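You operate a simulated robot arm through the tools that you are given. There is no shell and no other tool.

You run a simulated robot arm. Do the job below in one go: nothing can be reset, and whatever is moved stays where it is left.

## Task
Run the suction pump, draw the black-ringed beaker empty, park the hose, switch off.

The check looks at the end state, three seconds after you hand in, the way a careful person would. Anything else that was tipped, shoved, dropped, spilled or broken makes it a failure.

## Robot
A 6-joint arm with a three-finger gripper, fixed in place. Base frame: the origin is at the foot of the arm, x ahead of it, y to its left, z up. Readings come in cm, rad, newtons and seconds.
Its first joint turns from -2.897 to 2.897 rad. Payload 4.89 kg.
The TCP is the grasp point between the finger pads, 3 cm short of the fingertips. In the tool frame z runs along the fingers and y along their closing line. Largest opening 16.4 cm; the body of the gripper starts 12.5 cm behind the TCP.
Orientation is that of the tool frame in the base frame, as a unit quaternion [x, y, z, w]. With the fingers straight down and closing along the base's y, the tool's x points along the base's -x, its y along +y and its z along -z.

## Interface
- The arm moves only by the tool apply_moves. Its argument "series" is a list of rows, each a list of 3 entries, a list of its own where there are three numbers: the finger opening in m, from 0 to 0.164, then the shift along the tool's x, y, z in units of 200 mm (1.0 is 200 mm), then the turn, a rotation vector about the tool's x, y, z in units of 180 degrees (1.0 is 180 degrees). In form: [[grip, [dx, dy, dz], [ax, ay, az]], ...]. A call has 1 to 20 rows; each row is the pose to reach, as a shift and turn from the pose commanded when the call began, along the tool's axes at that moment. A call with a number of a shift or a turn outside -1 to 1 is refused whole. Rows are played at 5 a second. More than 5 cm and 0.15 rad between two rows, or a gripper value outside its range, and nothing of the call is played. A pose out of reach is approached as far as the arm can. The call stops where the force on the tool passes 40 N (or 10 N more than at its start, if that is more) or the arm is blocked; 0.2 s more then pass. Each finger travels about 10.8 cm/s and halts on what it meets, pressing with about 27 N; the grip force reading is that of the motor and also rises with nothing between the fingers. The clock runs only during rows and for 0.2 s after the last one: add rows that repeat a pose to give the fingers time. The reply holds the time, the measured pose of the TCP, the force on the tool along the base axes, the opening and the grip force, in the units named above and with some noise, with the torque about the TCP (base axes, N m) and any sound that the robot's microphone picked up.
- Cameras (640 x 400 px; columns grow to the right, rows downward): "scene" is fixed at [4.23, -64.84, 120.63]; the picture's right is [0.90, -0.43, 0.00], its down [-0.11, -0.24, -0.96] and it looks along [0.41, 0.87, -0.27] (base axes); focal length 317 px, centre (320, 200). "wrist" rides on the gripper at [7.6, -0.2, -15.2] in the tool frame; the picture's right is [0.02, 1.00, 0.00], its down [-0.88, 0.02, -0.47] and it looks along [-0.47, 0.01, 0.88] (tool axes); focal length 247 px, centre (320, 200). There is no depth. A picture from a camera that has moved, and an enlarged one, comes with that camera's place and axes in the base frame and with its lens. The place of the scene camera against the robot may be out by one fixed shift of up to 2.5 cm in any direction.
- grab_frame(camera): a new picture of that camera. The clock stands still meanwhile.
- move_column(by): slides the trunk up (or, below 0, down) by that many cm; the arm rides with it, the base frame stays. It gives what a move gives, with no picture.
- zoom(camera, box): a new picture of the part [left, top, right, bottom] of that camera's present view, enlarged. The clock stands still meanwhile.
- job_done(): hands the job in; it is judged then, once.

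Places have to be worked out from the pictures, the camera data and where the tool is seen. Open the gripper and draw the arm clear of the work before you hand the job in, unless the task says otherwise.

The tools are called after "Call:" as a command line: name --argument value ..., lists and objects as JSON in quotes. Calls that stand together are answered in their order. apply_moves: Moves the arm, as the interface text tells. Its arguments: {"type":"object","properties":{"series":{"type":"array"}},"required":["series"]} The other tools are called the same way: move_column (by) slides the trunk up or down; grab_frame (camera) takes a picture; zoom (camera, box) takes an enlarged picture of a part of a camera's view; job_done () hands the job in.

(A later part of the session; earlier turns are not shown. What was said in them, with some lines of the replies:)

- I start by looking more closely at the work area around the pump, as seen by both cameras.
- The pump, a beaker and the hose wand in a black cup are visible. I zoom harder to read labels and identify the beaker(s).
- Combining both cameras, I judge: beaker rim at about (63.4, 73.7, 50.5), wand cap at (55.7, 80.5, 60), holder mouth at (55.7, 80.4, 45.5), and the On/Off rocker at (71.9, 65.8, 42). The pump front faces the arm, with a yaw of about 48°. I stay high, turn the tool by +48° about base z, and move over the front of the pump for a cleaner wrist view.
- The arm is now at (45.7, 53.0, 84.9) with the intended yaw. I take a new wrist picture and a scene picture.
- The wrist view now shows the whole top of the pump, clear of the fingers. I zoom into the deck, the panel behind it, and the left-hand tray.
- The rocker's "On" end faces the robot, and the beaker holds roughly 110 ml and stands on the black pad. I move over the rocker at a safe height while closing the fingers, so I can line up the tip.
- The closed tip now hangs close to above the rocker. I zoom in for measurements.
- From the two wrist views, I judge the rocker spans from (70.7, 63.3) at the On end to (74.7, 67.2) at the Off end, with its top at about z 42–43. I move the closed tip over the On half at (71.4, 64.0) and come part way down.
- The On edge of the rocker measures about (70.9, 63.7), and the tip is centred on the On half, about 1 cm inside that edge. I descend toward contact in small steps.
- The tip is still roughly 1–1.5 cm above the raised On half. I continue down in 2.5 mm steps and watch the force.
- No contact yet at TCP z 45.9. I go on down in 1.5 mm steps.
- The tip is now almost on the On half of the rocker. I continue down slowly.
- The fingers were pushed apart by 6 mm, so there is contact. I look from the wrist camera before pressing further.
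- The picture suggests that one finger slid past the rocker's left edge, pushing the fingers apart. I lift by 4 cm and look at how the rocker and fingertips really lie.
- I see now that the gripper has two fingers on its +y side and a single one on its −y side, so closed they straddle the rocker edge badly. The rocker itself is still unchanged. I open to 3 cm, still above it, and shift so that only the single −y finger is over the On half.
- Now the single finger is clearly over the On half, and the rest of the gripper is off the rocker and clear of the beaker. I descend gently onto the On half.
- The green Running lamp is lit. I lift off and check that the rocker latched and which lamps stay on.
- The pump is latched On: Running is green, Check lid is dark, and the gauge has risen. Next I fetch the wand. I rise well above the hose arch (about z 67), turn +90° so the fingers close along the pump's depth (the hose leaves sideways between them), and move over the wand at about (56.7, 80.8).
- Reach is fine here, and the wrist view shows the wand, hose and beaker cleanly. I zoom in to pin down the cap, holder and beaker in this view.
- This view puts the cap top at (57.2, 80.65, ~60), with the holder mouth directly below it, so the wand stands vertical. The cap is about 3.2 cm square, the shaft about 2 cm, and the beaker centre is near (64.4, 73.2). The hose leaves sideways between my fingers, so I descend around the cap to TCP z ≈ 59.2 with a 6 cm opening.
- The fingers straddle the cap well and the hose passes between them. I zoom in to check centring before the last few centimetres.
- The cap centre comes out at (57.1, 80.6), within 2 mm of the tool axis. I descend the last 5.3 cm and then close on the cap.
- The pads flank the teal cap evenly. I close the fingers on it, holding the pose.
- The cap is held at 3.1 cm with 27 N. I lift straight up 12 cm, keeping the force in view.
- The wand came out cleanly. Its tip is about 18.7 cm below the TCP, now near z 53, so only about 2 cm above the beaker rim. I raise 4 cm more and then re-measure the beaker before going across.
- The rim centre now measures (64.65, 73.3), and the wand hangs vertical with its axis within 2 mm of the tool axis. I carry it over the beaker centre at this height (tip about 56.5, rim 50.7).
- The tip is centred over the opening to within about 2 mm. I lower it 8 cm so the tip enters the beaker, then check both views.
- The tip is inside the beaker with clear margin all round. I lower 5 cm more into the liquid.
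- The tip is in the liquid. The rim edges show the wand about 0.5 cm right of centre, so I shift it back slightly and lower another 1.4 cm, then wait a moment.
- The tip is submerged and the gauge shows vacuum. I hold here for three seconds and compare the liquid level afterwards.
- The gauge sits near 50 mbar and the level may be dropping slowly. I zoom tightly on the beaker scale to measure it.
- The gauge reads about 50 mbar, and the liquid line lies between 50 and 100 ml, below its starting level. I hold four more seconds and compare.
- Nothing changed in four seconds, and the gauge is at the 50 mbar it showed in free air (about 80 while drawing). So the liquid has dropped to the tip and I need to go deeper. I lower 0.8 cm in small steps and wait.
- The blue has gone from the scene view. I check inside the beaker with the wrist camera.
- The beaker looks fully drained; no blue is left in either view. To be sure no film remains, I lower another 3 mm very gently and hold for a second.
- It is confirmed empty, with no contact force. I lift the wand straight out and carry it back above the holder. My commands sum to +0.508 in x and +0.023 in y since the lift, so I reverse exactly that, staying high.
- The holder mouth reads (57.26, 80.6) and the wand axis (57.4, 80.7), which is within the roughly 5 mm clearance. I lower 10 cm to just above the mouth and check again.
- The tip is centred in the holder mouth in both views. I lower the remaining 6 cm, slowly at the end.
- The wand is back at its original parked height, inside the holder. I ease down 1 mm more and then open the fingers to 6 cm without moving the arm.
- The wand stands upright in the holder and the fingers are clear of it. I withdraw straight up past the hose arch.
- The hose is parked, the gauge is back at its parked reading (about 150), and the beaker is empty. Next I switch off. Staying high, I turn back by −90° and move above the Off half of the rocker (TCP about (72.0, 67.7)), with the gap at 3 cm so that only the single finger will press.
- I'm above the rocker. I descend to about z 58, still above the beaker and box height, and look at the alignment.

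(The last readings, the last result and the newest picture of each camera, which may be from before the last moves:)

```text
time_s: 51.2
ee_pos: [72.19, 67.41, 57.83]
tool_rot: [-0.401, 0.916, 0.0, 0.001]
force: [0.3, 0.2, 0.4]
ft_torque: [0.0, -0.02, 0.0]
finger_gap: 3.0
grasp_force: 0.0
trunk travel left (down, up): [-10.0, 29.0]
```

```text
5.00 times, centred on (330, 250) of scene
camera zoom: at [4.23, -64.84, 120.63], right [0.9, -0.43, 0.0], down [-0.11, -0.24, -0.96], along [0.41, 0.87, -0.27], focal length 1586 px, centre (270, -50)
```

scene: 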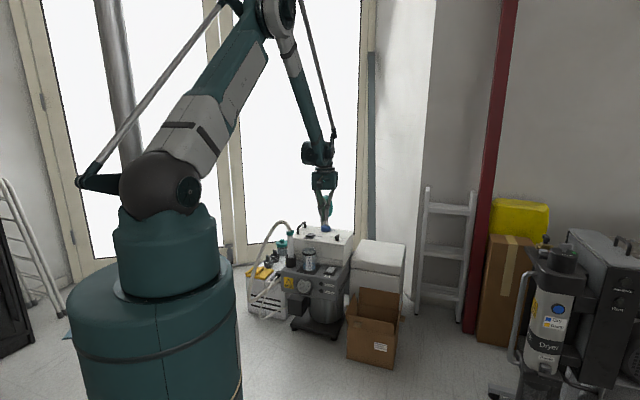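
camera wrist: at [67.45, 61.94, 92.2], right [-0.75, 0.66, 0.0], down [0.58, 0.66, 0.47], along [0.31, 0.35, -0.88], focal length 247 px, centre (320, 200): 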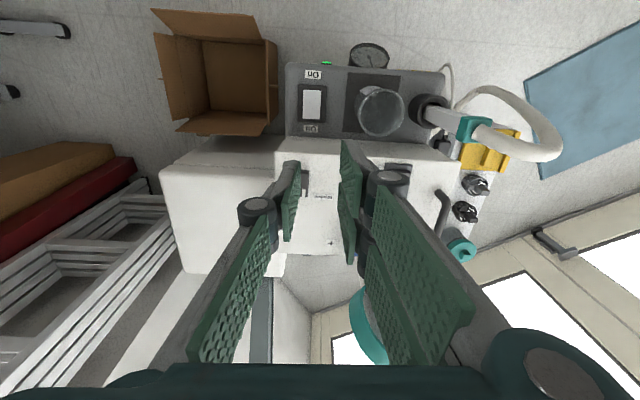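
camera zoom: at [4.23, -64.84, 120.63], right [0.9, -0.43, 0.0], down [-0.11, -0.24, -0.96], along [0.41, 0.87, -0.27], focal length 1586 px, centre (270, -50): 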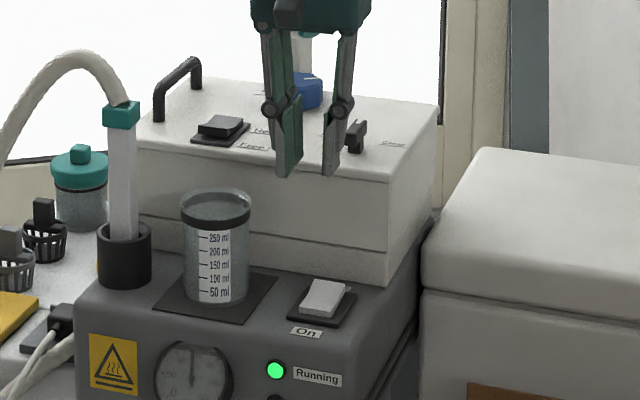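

The Off half spans r ≈ 97.5–100.1 along the pump's depth, with the box face at about 103.5, so there is room. I shift 3 mm outward and 3.5 mm left, descend to just above the rocker, and then press in 1 mm steps.

Call:
apply_moves --series '[[0.03, [-0.015, 0.0175, 0.1], [0, 0, 0]], [0.03, [-0.015, 0.0175, 0.25], [0, 0, 0]], [0.03, [-0.015, 0.0175, 0.4], [0, 0, 0]], [0.03, [-0.015, 0.0175, 0.5], [0, 0, 0]], [0.03, [-0.015, 0.0175, 0.55], [0, 0, 0]], [0.03, [-0.015, 0.0175, 0.55], [0, 0, 0]]]'

Call:
zoom --camera "wrist" --box '[220, 80, 420, 240]'

Call:
zoom --camera "scene" --box '[300, 230, 360, 290]'

```text
time_s: 52.6
ee_pos: [71.99, 68.01, 46.51]
tool_rot: [-0.401, 0.916, 0.0, 0.0]
force: [-0.5, 0.0, -0.3]
ft_torque: [0.0, -0.01, -0.01]
finger_gap: 3.01
grasp_force: 0.2
trunk travel left (down, up): [-10.0, 29.0]
```

```text
2.50 times, centred on (320, 160) of wrist
camera zoom: at [67.02, 62.23, 61.99], right [-0.75, 0.66, 0.0], down [0.58, 0.66, 0.47], along [0.31, 0.35, -0.88], focal length 617 px, centre (320, 300)
```

zoom: 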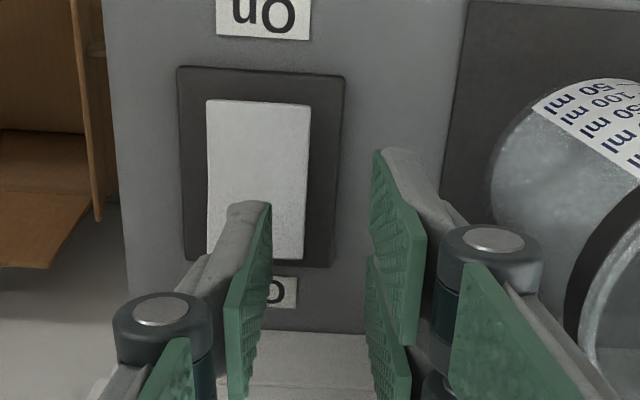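

```text
6.67 times, centred on (330, 260) of scene
camera zoom: at [4.23, -64.84, 120.63], right [0.9, -0.43, 0.0], down [-0.11, -0.24, -0.96], along [0.41, 0.87, -0.27], focal length 2114 px, centre (253, -200)
```

zoom: 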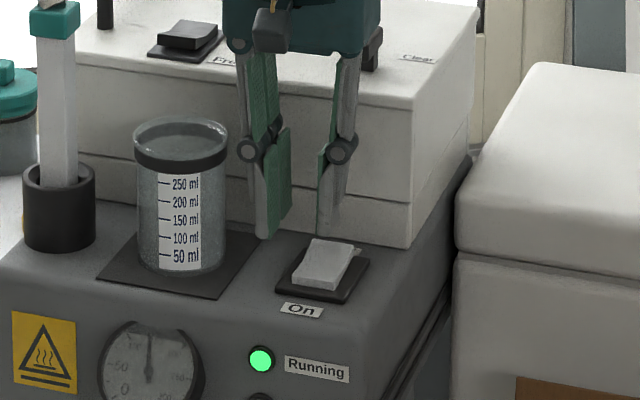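

The finger is over the Off half, about 6 mm above it. I press down gently in small steps.

Call:
apply_moves --series '[[0.03, [0, 0, 0.025], [0, 0, 0]], [0.03, [0, 0, 0.045], [0, 0, 0]], [0.03, [0, 0, 0.06], [0, 0, 0]], [0.03, [0, 0, 0.07], [0, 0, 0]], [0.03, [0, 0, 0.08], [0, 0, 0]], [0.03, [0, 0, 0.085], [0, 0, 0]], [0.03, [0, 0, 0.085], [0, 0, 0]]]'

Call:
zoom --camera "scene" --box '[300, 230, 360, 290]'

Call:
zoom --camera "wrist" --box '[220, 80, 420, 240]'

```text
time_s: 54.2
ee_pos: [72.12, 68.02, 44.98]
tool_rot: [-0.402, 0.916, 0.0, 0.0]
force: [0.0, -0.7, 0.7]
ft_torque: [0.01, 0.03, -0.02]
finger_gap: 2.99
grasp_force: 0.0
trunk travel left (down, up): [-10.0, 29.0]
```

```text
6.67 times, centred on (330, 260) of scene
camera zoom: at [4.23, -64.84, 120.63], right [0.9, -0.43, 0.0], down [-0.11, -0.24, -0.96], along [0.41, 0.87, -0.27], focal length 2114 px, centre (253, -200)
```

zoom: 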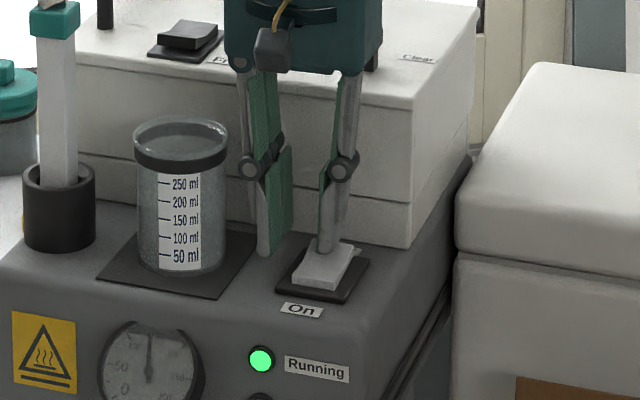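

```text
2.50 times, centred on (320, 160) of wrist
camera zoom: at [67.12, 62.19, 60.48], right [-0.75, 0.66, 0.0], down [0.58, 0.66, 0.47], along [0.31, 0.35, -0.88], focal length 617 px, centre (320, 300)
```

zoom: 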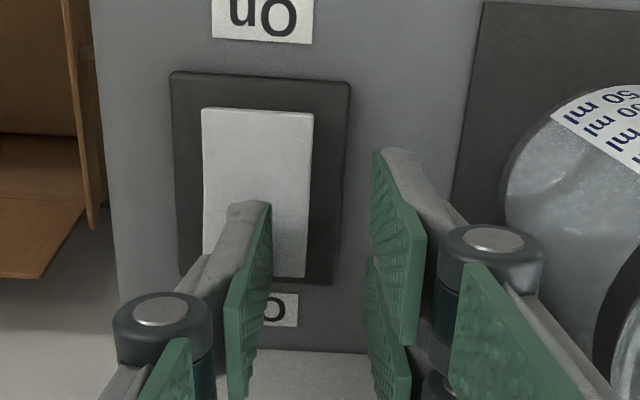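

The rocker is part-way over and still Running. I press a few more millimetres in 1 mm steps.

Call:
apply_moves --series '[[0.03, [0, 0, 0.005], [0, 0, 0]], [0.03, [0, 0, 0.01], [0, 0, 0]], [0.03, [0, 0, 0.015], [0, 0, 0]], [0.03, [0, 0, 0.02], [0, 0, 0]], [0.03, [0, 0, 0.02], [0, 0, 0]]]'

Call:
zoom --camera "scene" --box '[300, 230, 360, 290]'

```text
time_s: 55.4
ee_pos: [72.2, 67.96, 44.63]
tool_rot: [-0.402, 0.916, -0.001, 0.0]
force: [0.1, -0.6, 0.2]
ft_torque: [0.03, -0.01, 0.02]
finger_gap: 2.99
grasp_force: 0.1
trunk travel left (down, up): [-10.0, 29.0]
```

```text
6.67 times, centred on (330, 260) of scene
camera zoom: at [4.23, -64.84, 120.63], right [0.9, -0.43, 0.0], down [-0.11, -0.24, -0.96], along [0.41, 0.87, -0.27], focal length 2114 px, centre (253, -200)
```

zoom: 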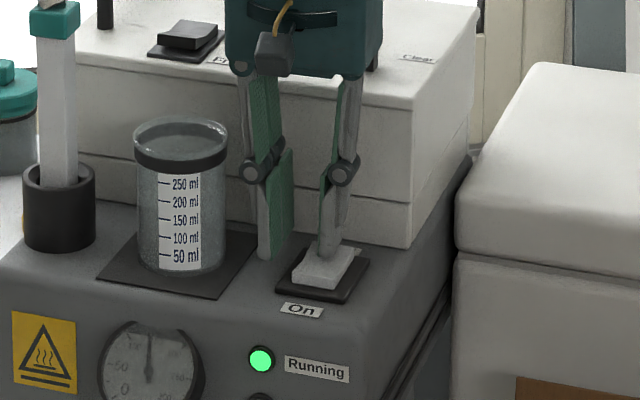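

It is still Running, with almost no resistance so far. I continue another 4 mm in 1 mm steps.

Call:
apply_moves --series '[[0.03, [0, 0, 0.005], [0, 0, 0]], [0.03, [0, 0, 0.01], [0, 0, 0]], [0.03, [0, 0, 0.015], [0, 0, 0]], [0.03, [0, 0, 0.015], [0, 0, 0]]]'

Call:
zoom --camera "scene" --box '[300, 230, 360, 290]'

Call:
zoom --camera "wrist" --box '[220, 60, 420, 220]'

```text
time_s: 56.4
ee_pos: [72.23, 67.99, 44.61]
tool_rot: [-0.401, 0.916, 0.001, 0.001]
force: [14.7, 8.4, 31.6]
ft_torque: [-0.38, -0.7, 0.39]
finger_gap: 3.19
grasp_force: 1.4
trunk travel left (down, up): [-10.0, 29.0]
```

```text
6.67 times, centred on (330, 260) of scene
camera zoom: at [4.23, -64.84, 120.63], right [0.9, -0.43, 0.0], down [-0.11, -0.24, -0.96], along [0.41, 0.87, -0.27], focal length 2114 px, centre (253, -200)
```

zoom: 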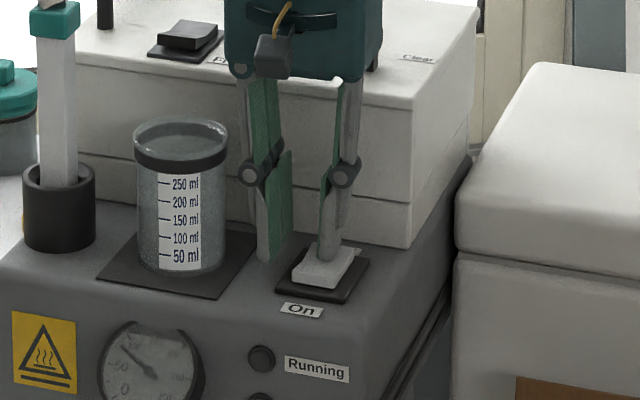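

```text
2.50 times, centred on (320, 140) of wrist
camera zoom: at [67.12, 62.13, 60.02], right [-0.75, 0.66, 0.0], down [0.58, 0.66, 0.47], along [0.31, 0.36, -0.88], focal length 617 px, centre (320, 350)
```

zoom: 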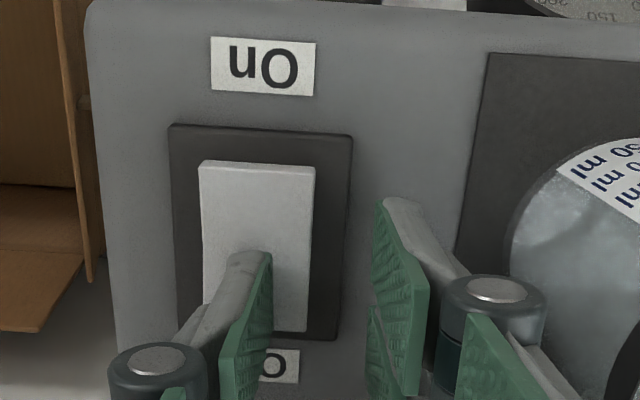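

The Running lamp is now dark and the gauge is falling; the rocker has gone over and bottomed out at 32 N. I lift straight off it.

Call:
apply_moves --series '[[0.03, [0, 0, -0.03], [0, 0, 0]], [0.03, [0, 0, -0.1], [0, 0, 0]], [0.03, [0, 0, -0.3], [0, 0, 0]], [0.03, [0, 0, -0.5], [0, 0, 0]], [0.03, [0, 0, -0.7], [0, 0, 0]], [0.03, [0, 0, -0.9], [0, 0, 0]], [0.03, [0, 0, -0.9], [0, 0, 0]]]'

Call:
zoom --camera "scene" --box '[270, 210, 370, 310]'

Call:
zoom --camera "wrist" --box '[240, 40, 480, 200]'

```text
time_s: 58.0
ee_pos: [71.98, 67.98, 62.24]
tool_rot: [-0.401, 0.916, 0.0, 0.0]
force: [1.2, 0.5, -0.6]
ft_torque: [-0.01, 0.02, 0.03]
finger_gap: 2.99
grasp_force: 0.1
trunk travel left (down, up): [-10.0, 29.0]
```

```text
4.00 times, centred on (320, 260) of scene
camera zoom: at [4.23, -64.84, 120.63], right [0.9, -0.43, 0.0], down [-0.11, -0.24, -0.96], along [0.41, 0.87, -0.27], focal length 1269 px, centre (320, -40)
```

zoom: 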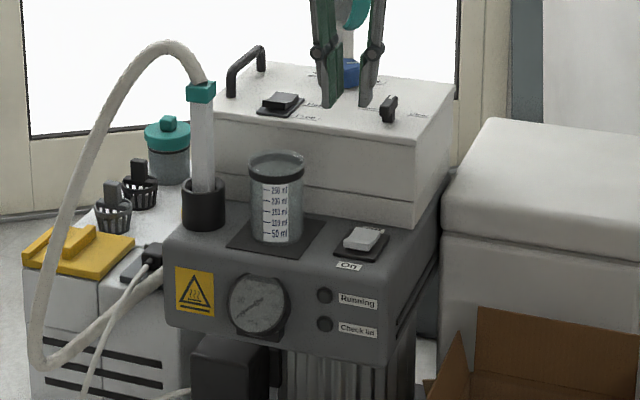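

```text
2.50 times, centred on (360, 120) of wrist
camera zoom: at [67.03, 62.21, 77.68], right [-0.75, 0.66, 0.0], down [0.58, 0.66, 0.47], along [0.31, 0.35, -0.88], focal length 617 px, centre (220, 400)
```

zoom: 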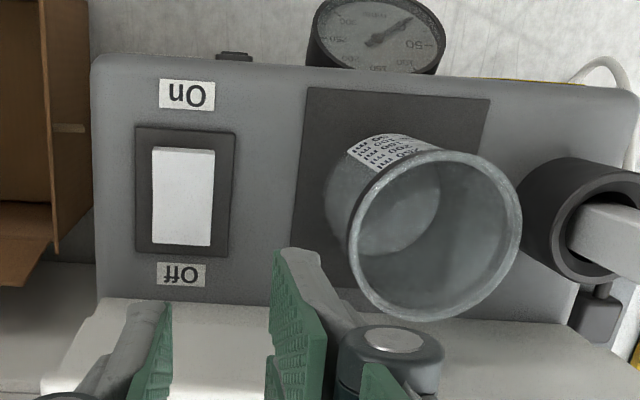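

The pump is off: the lamp is dark, the gauge is at zero and the rocker is latched at Off. The beaker is empty in place and the wand stands in its holder. I raise the arm, retract toward the base and open the gripper.

Call:
apply_moves --series '[[0.03, [0, 0, -0.2], [0, 0, 0]], [0.03, [0, 0, -0.4], [0, 0, 0]], [0.03, [0, 0, -0.6], [0, 0, 0]], [0.03, [0, 0, -0.8], [0, 0, 0]], [0.03, [0, 0, -1.0], [0, 0, 0]], [0.05, [0.2, 0, -1.0], [0, 0, 0]], [0.08, [0.4, 0, -1.0], [0, 0, 0]], [0.11, [0.6, 0, -1.0], [0, 0, 0]], [0.14, [0.8, 0, -1.0], [0, 0, 0]], [0.16, [1.0, 0, -1.0], [0, 0, 0]], [0.16, [1.0, 0, -1.0], [0, 0, 0]], [0.16, [1.0, 0, -1.0], [0, 0, 0]]]'

Call:
zoom --camera "scene" --box '[230, 180, 390, 340]'

Call:
grab_frame --camera "wrist"

```text
time_s: 60.6
ee_pos: [58.3, 53.36, 82.22]
tool_rot: [-0.401, 0.916, 0.0, -0.001]
force: [-0.3, 0.7, 1.3]
ft_torque: [-0.01, 0.01, -0.01]
finger_gap: 16.02
grasp_force: 0.0
trunk travel left (down, up): [-10.0, 29.0]
```

```text
2.50 times, centred on (310, 260) of scene
camera zoom: at [4.23, -64.84, 120.63], right [0.9, -0.43, 0.0], down [-0.11, -0.24, -0.96], along [0.41, 0.87, -0.27], focal length 793 px, centre (345, 50)
```

zoom: 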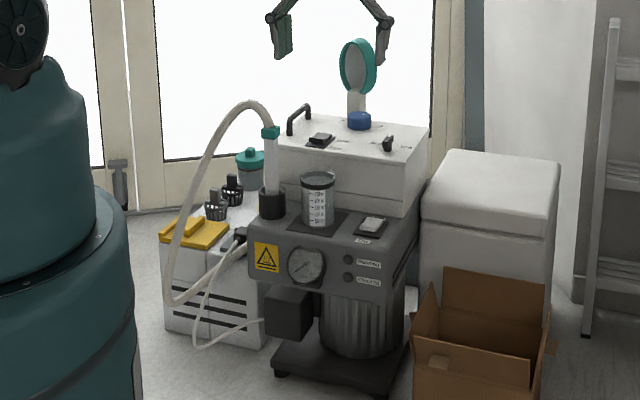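

```text
taken
camera wrist: at [53.38, 47.56, 97.67], right [-0.75, 0.66, 0.0], down [0.58, 0.66, 0.47], along [0.31, 0.35, -0.88], focal length 247 px, centre (320, 200)
```

wrist: 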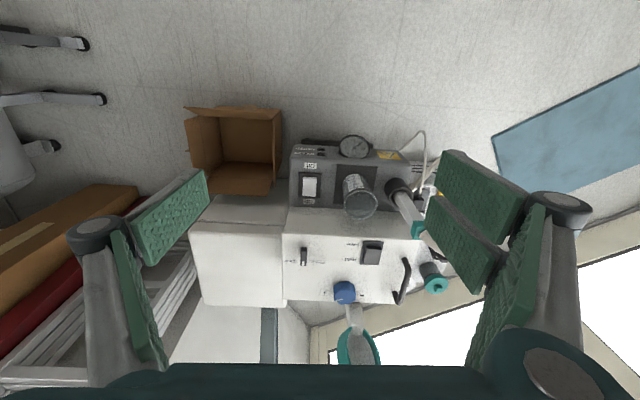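

Everything looks in order from both cameras. I take one last close look at the lamps, beaker and holder before handing in.

Call:
zoom --camera "scene" --box '[285, 225, 345, 300]'

Call:
zoom --camera "wrist" --box '[280, 130, 430, 250]'

```text
5.33 times, centred on (315, 262) of scene
camera zoom: at [4.23, -64.84, 120.63], right [0.9, -0.43, 0.0], down [-0.11, -0.24, -0.96], along [0.41, 0.87, -0.27], focal length 1691 px, centre (347, -133)
```

zoom: 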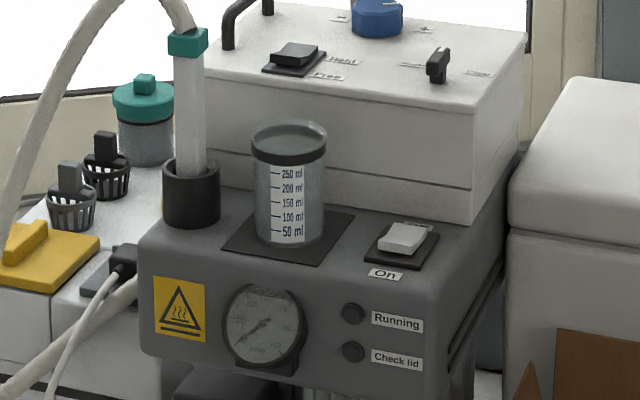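

```text
3.33 times, centred on (355, 190) of wrist
camera zoom: at [53.38, 47.56, 97.67], right [-0.75, 0.66, 0.0], down [0.58, 0.66, 0.47], along [0.31, 0.35, -0.88], focal length 823 px, centre (203, 233)
```

zoom: 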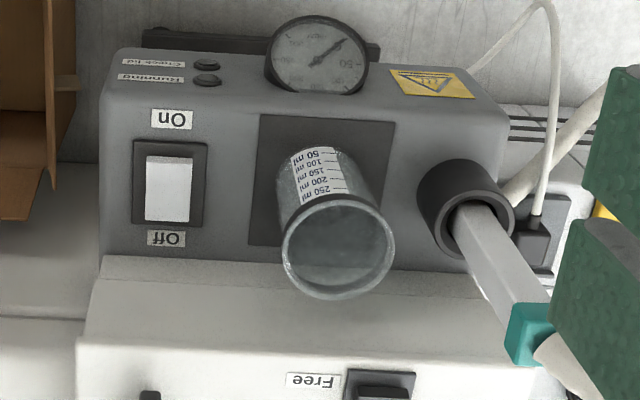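

The beaker is empty and upright on its pad, the wand is parked, both lamps are dark and the gauge reads zero. The gripper is open and the arm is clear, so I hand in the job.

Call:
job_done

```text
The job is handed in.
```

The job is done and handed in; I haven't seen the check's verdict. The black-ringed beaker is drawn empty, the hose wand is back upright in its holder, and the pump is switched off.

- **Beaker:** It drained in two stages. The liquid first dropped to the tip of the wand, so I lowered the wand further until no liquid showed in either camera. The beaker is still upright on its pad.
- **Pump:** The Running lamp is dark, the gauge reads zero and the rocker sits at Off. The Check lid lamp was never seen lit.
- **Contact:** My first press on the rocker, with the fingers closed, missed the On half and pushed the fingers apart by 6 mm. It moved nothing, and the second press with a single finger worked. The Off press reached 32 N on the rocker before I lifted off.

Nothing else looked moved, tipped or spilled in the final pictures. The gripper is open and the arm is clear of the work.
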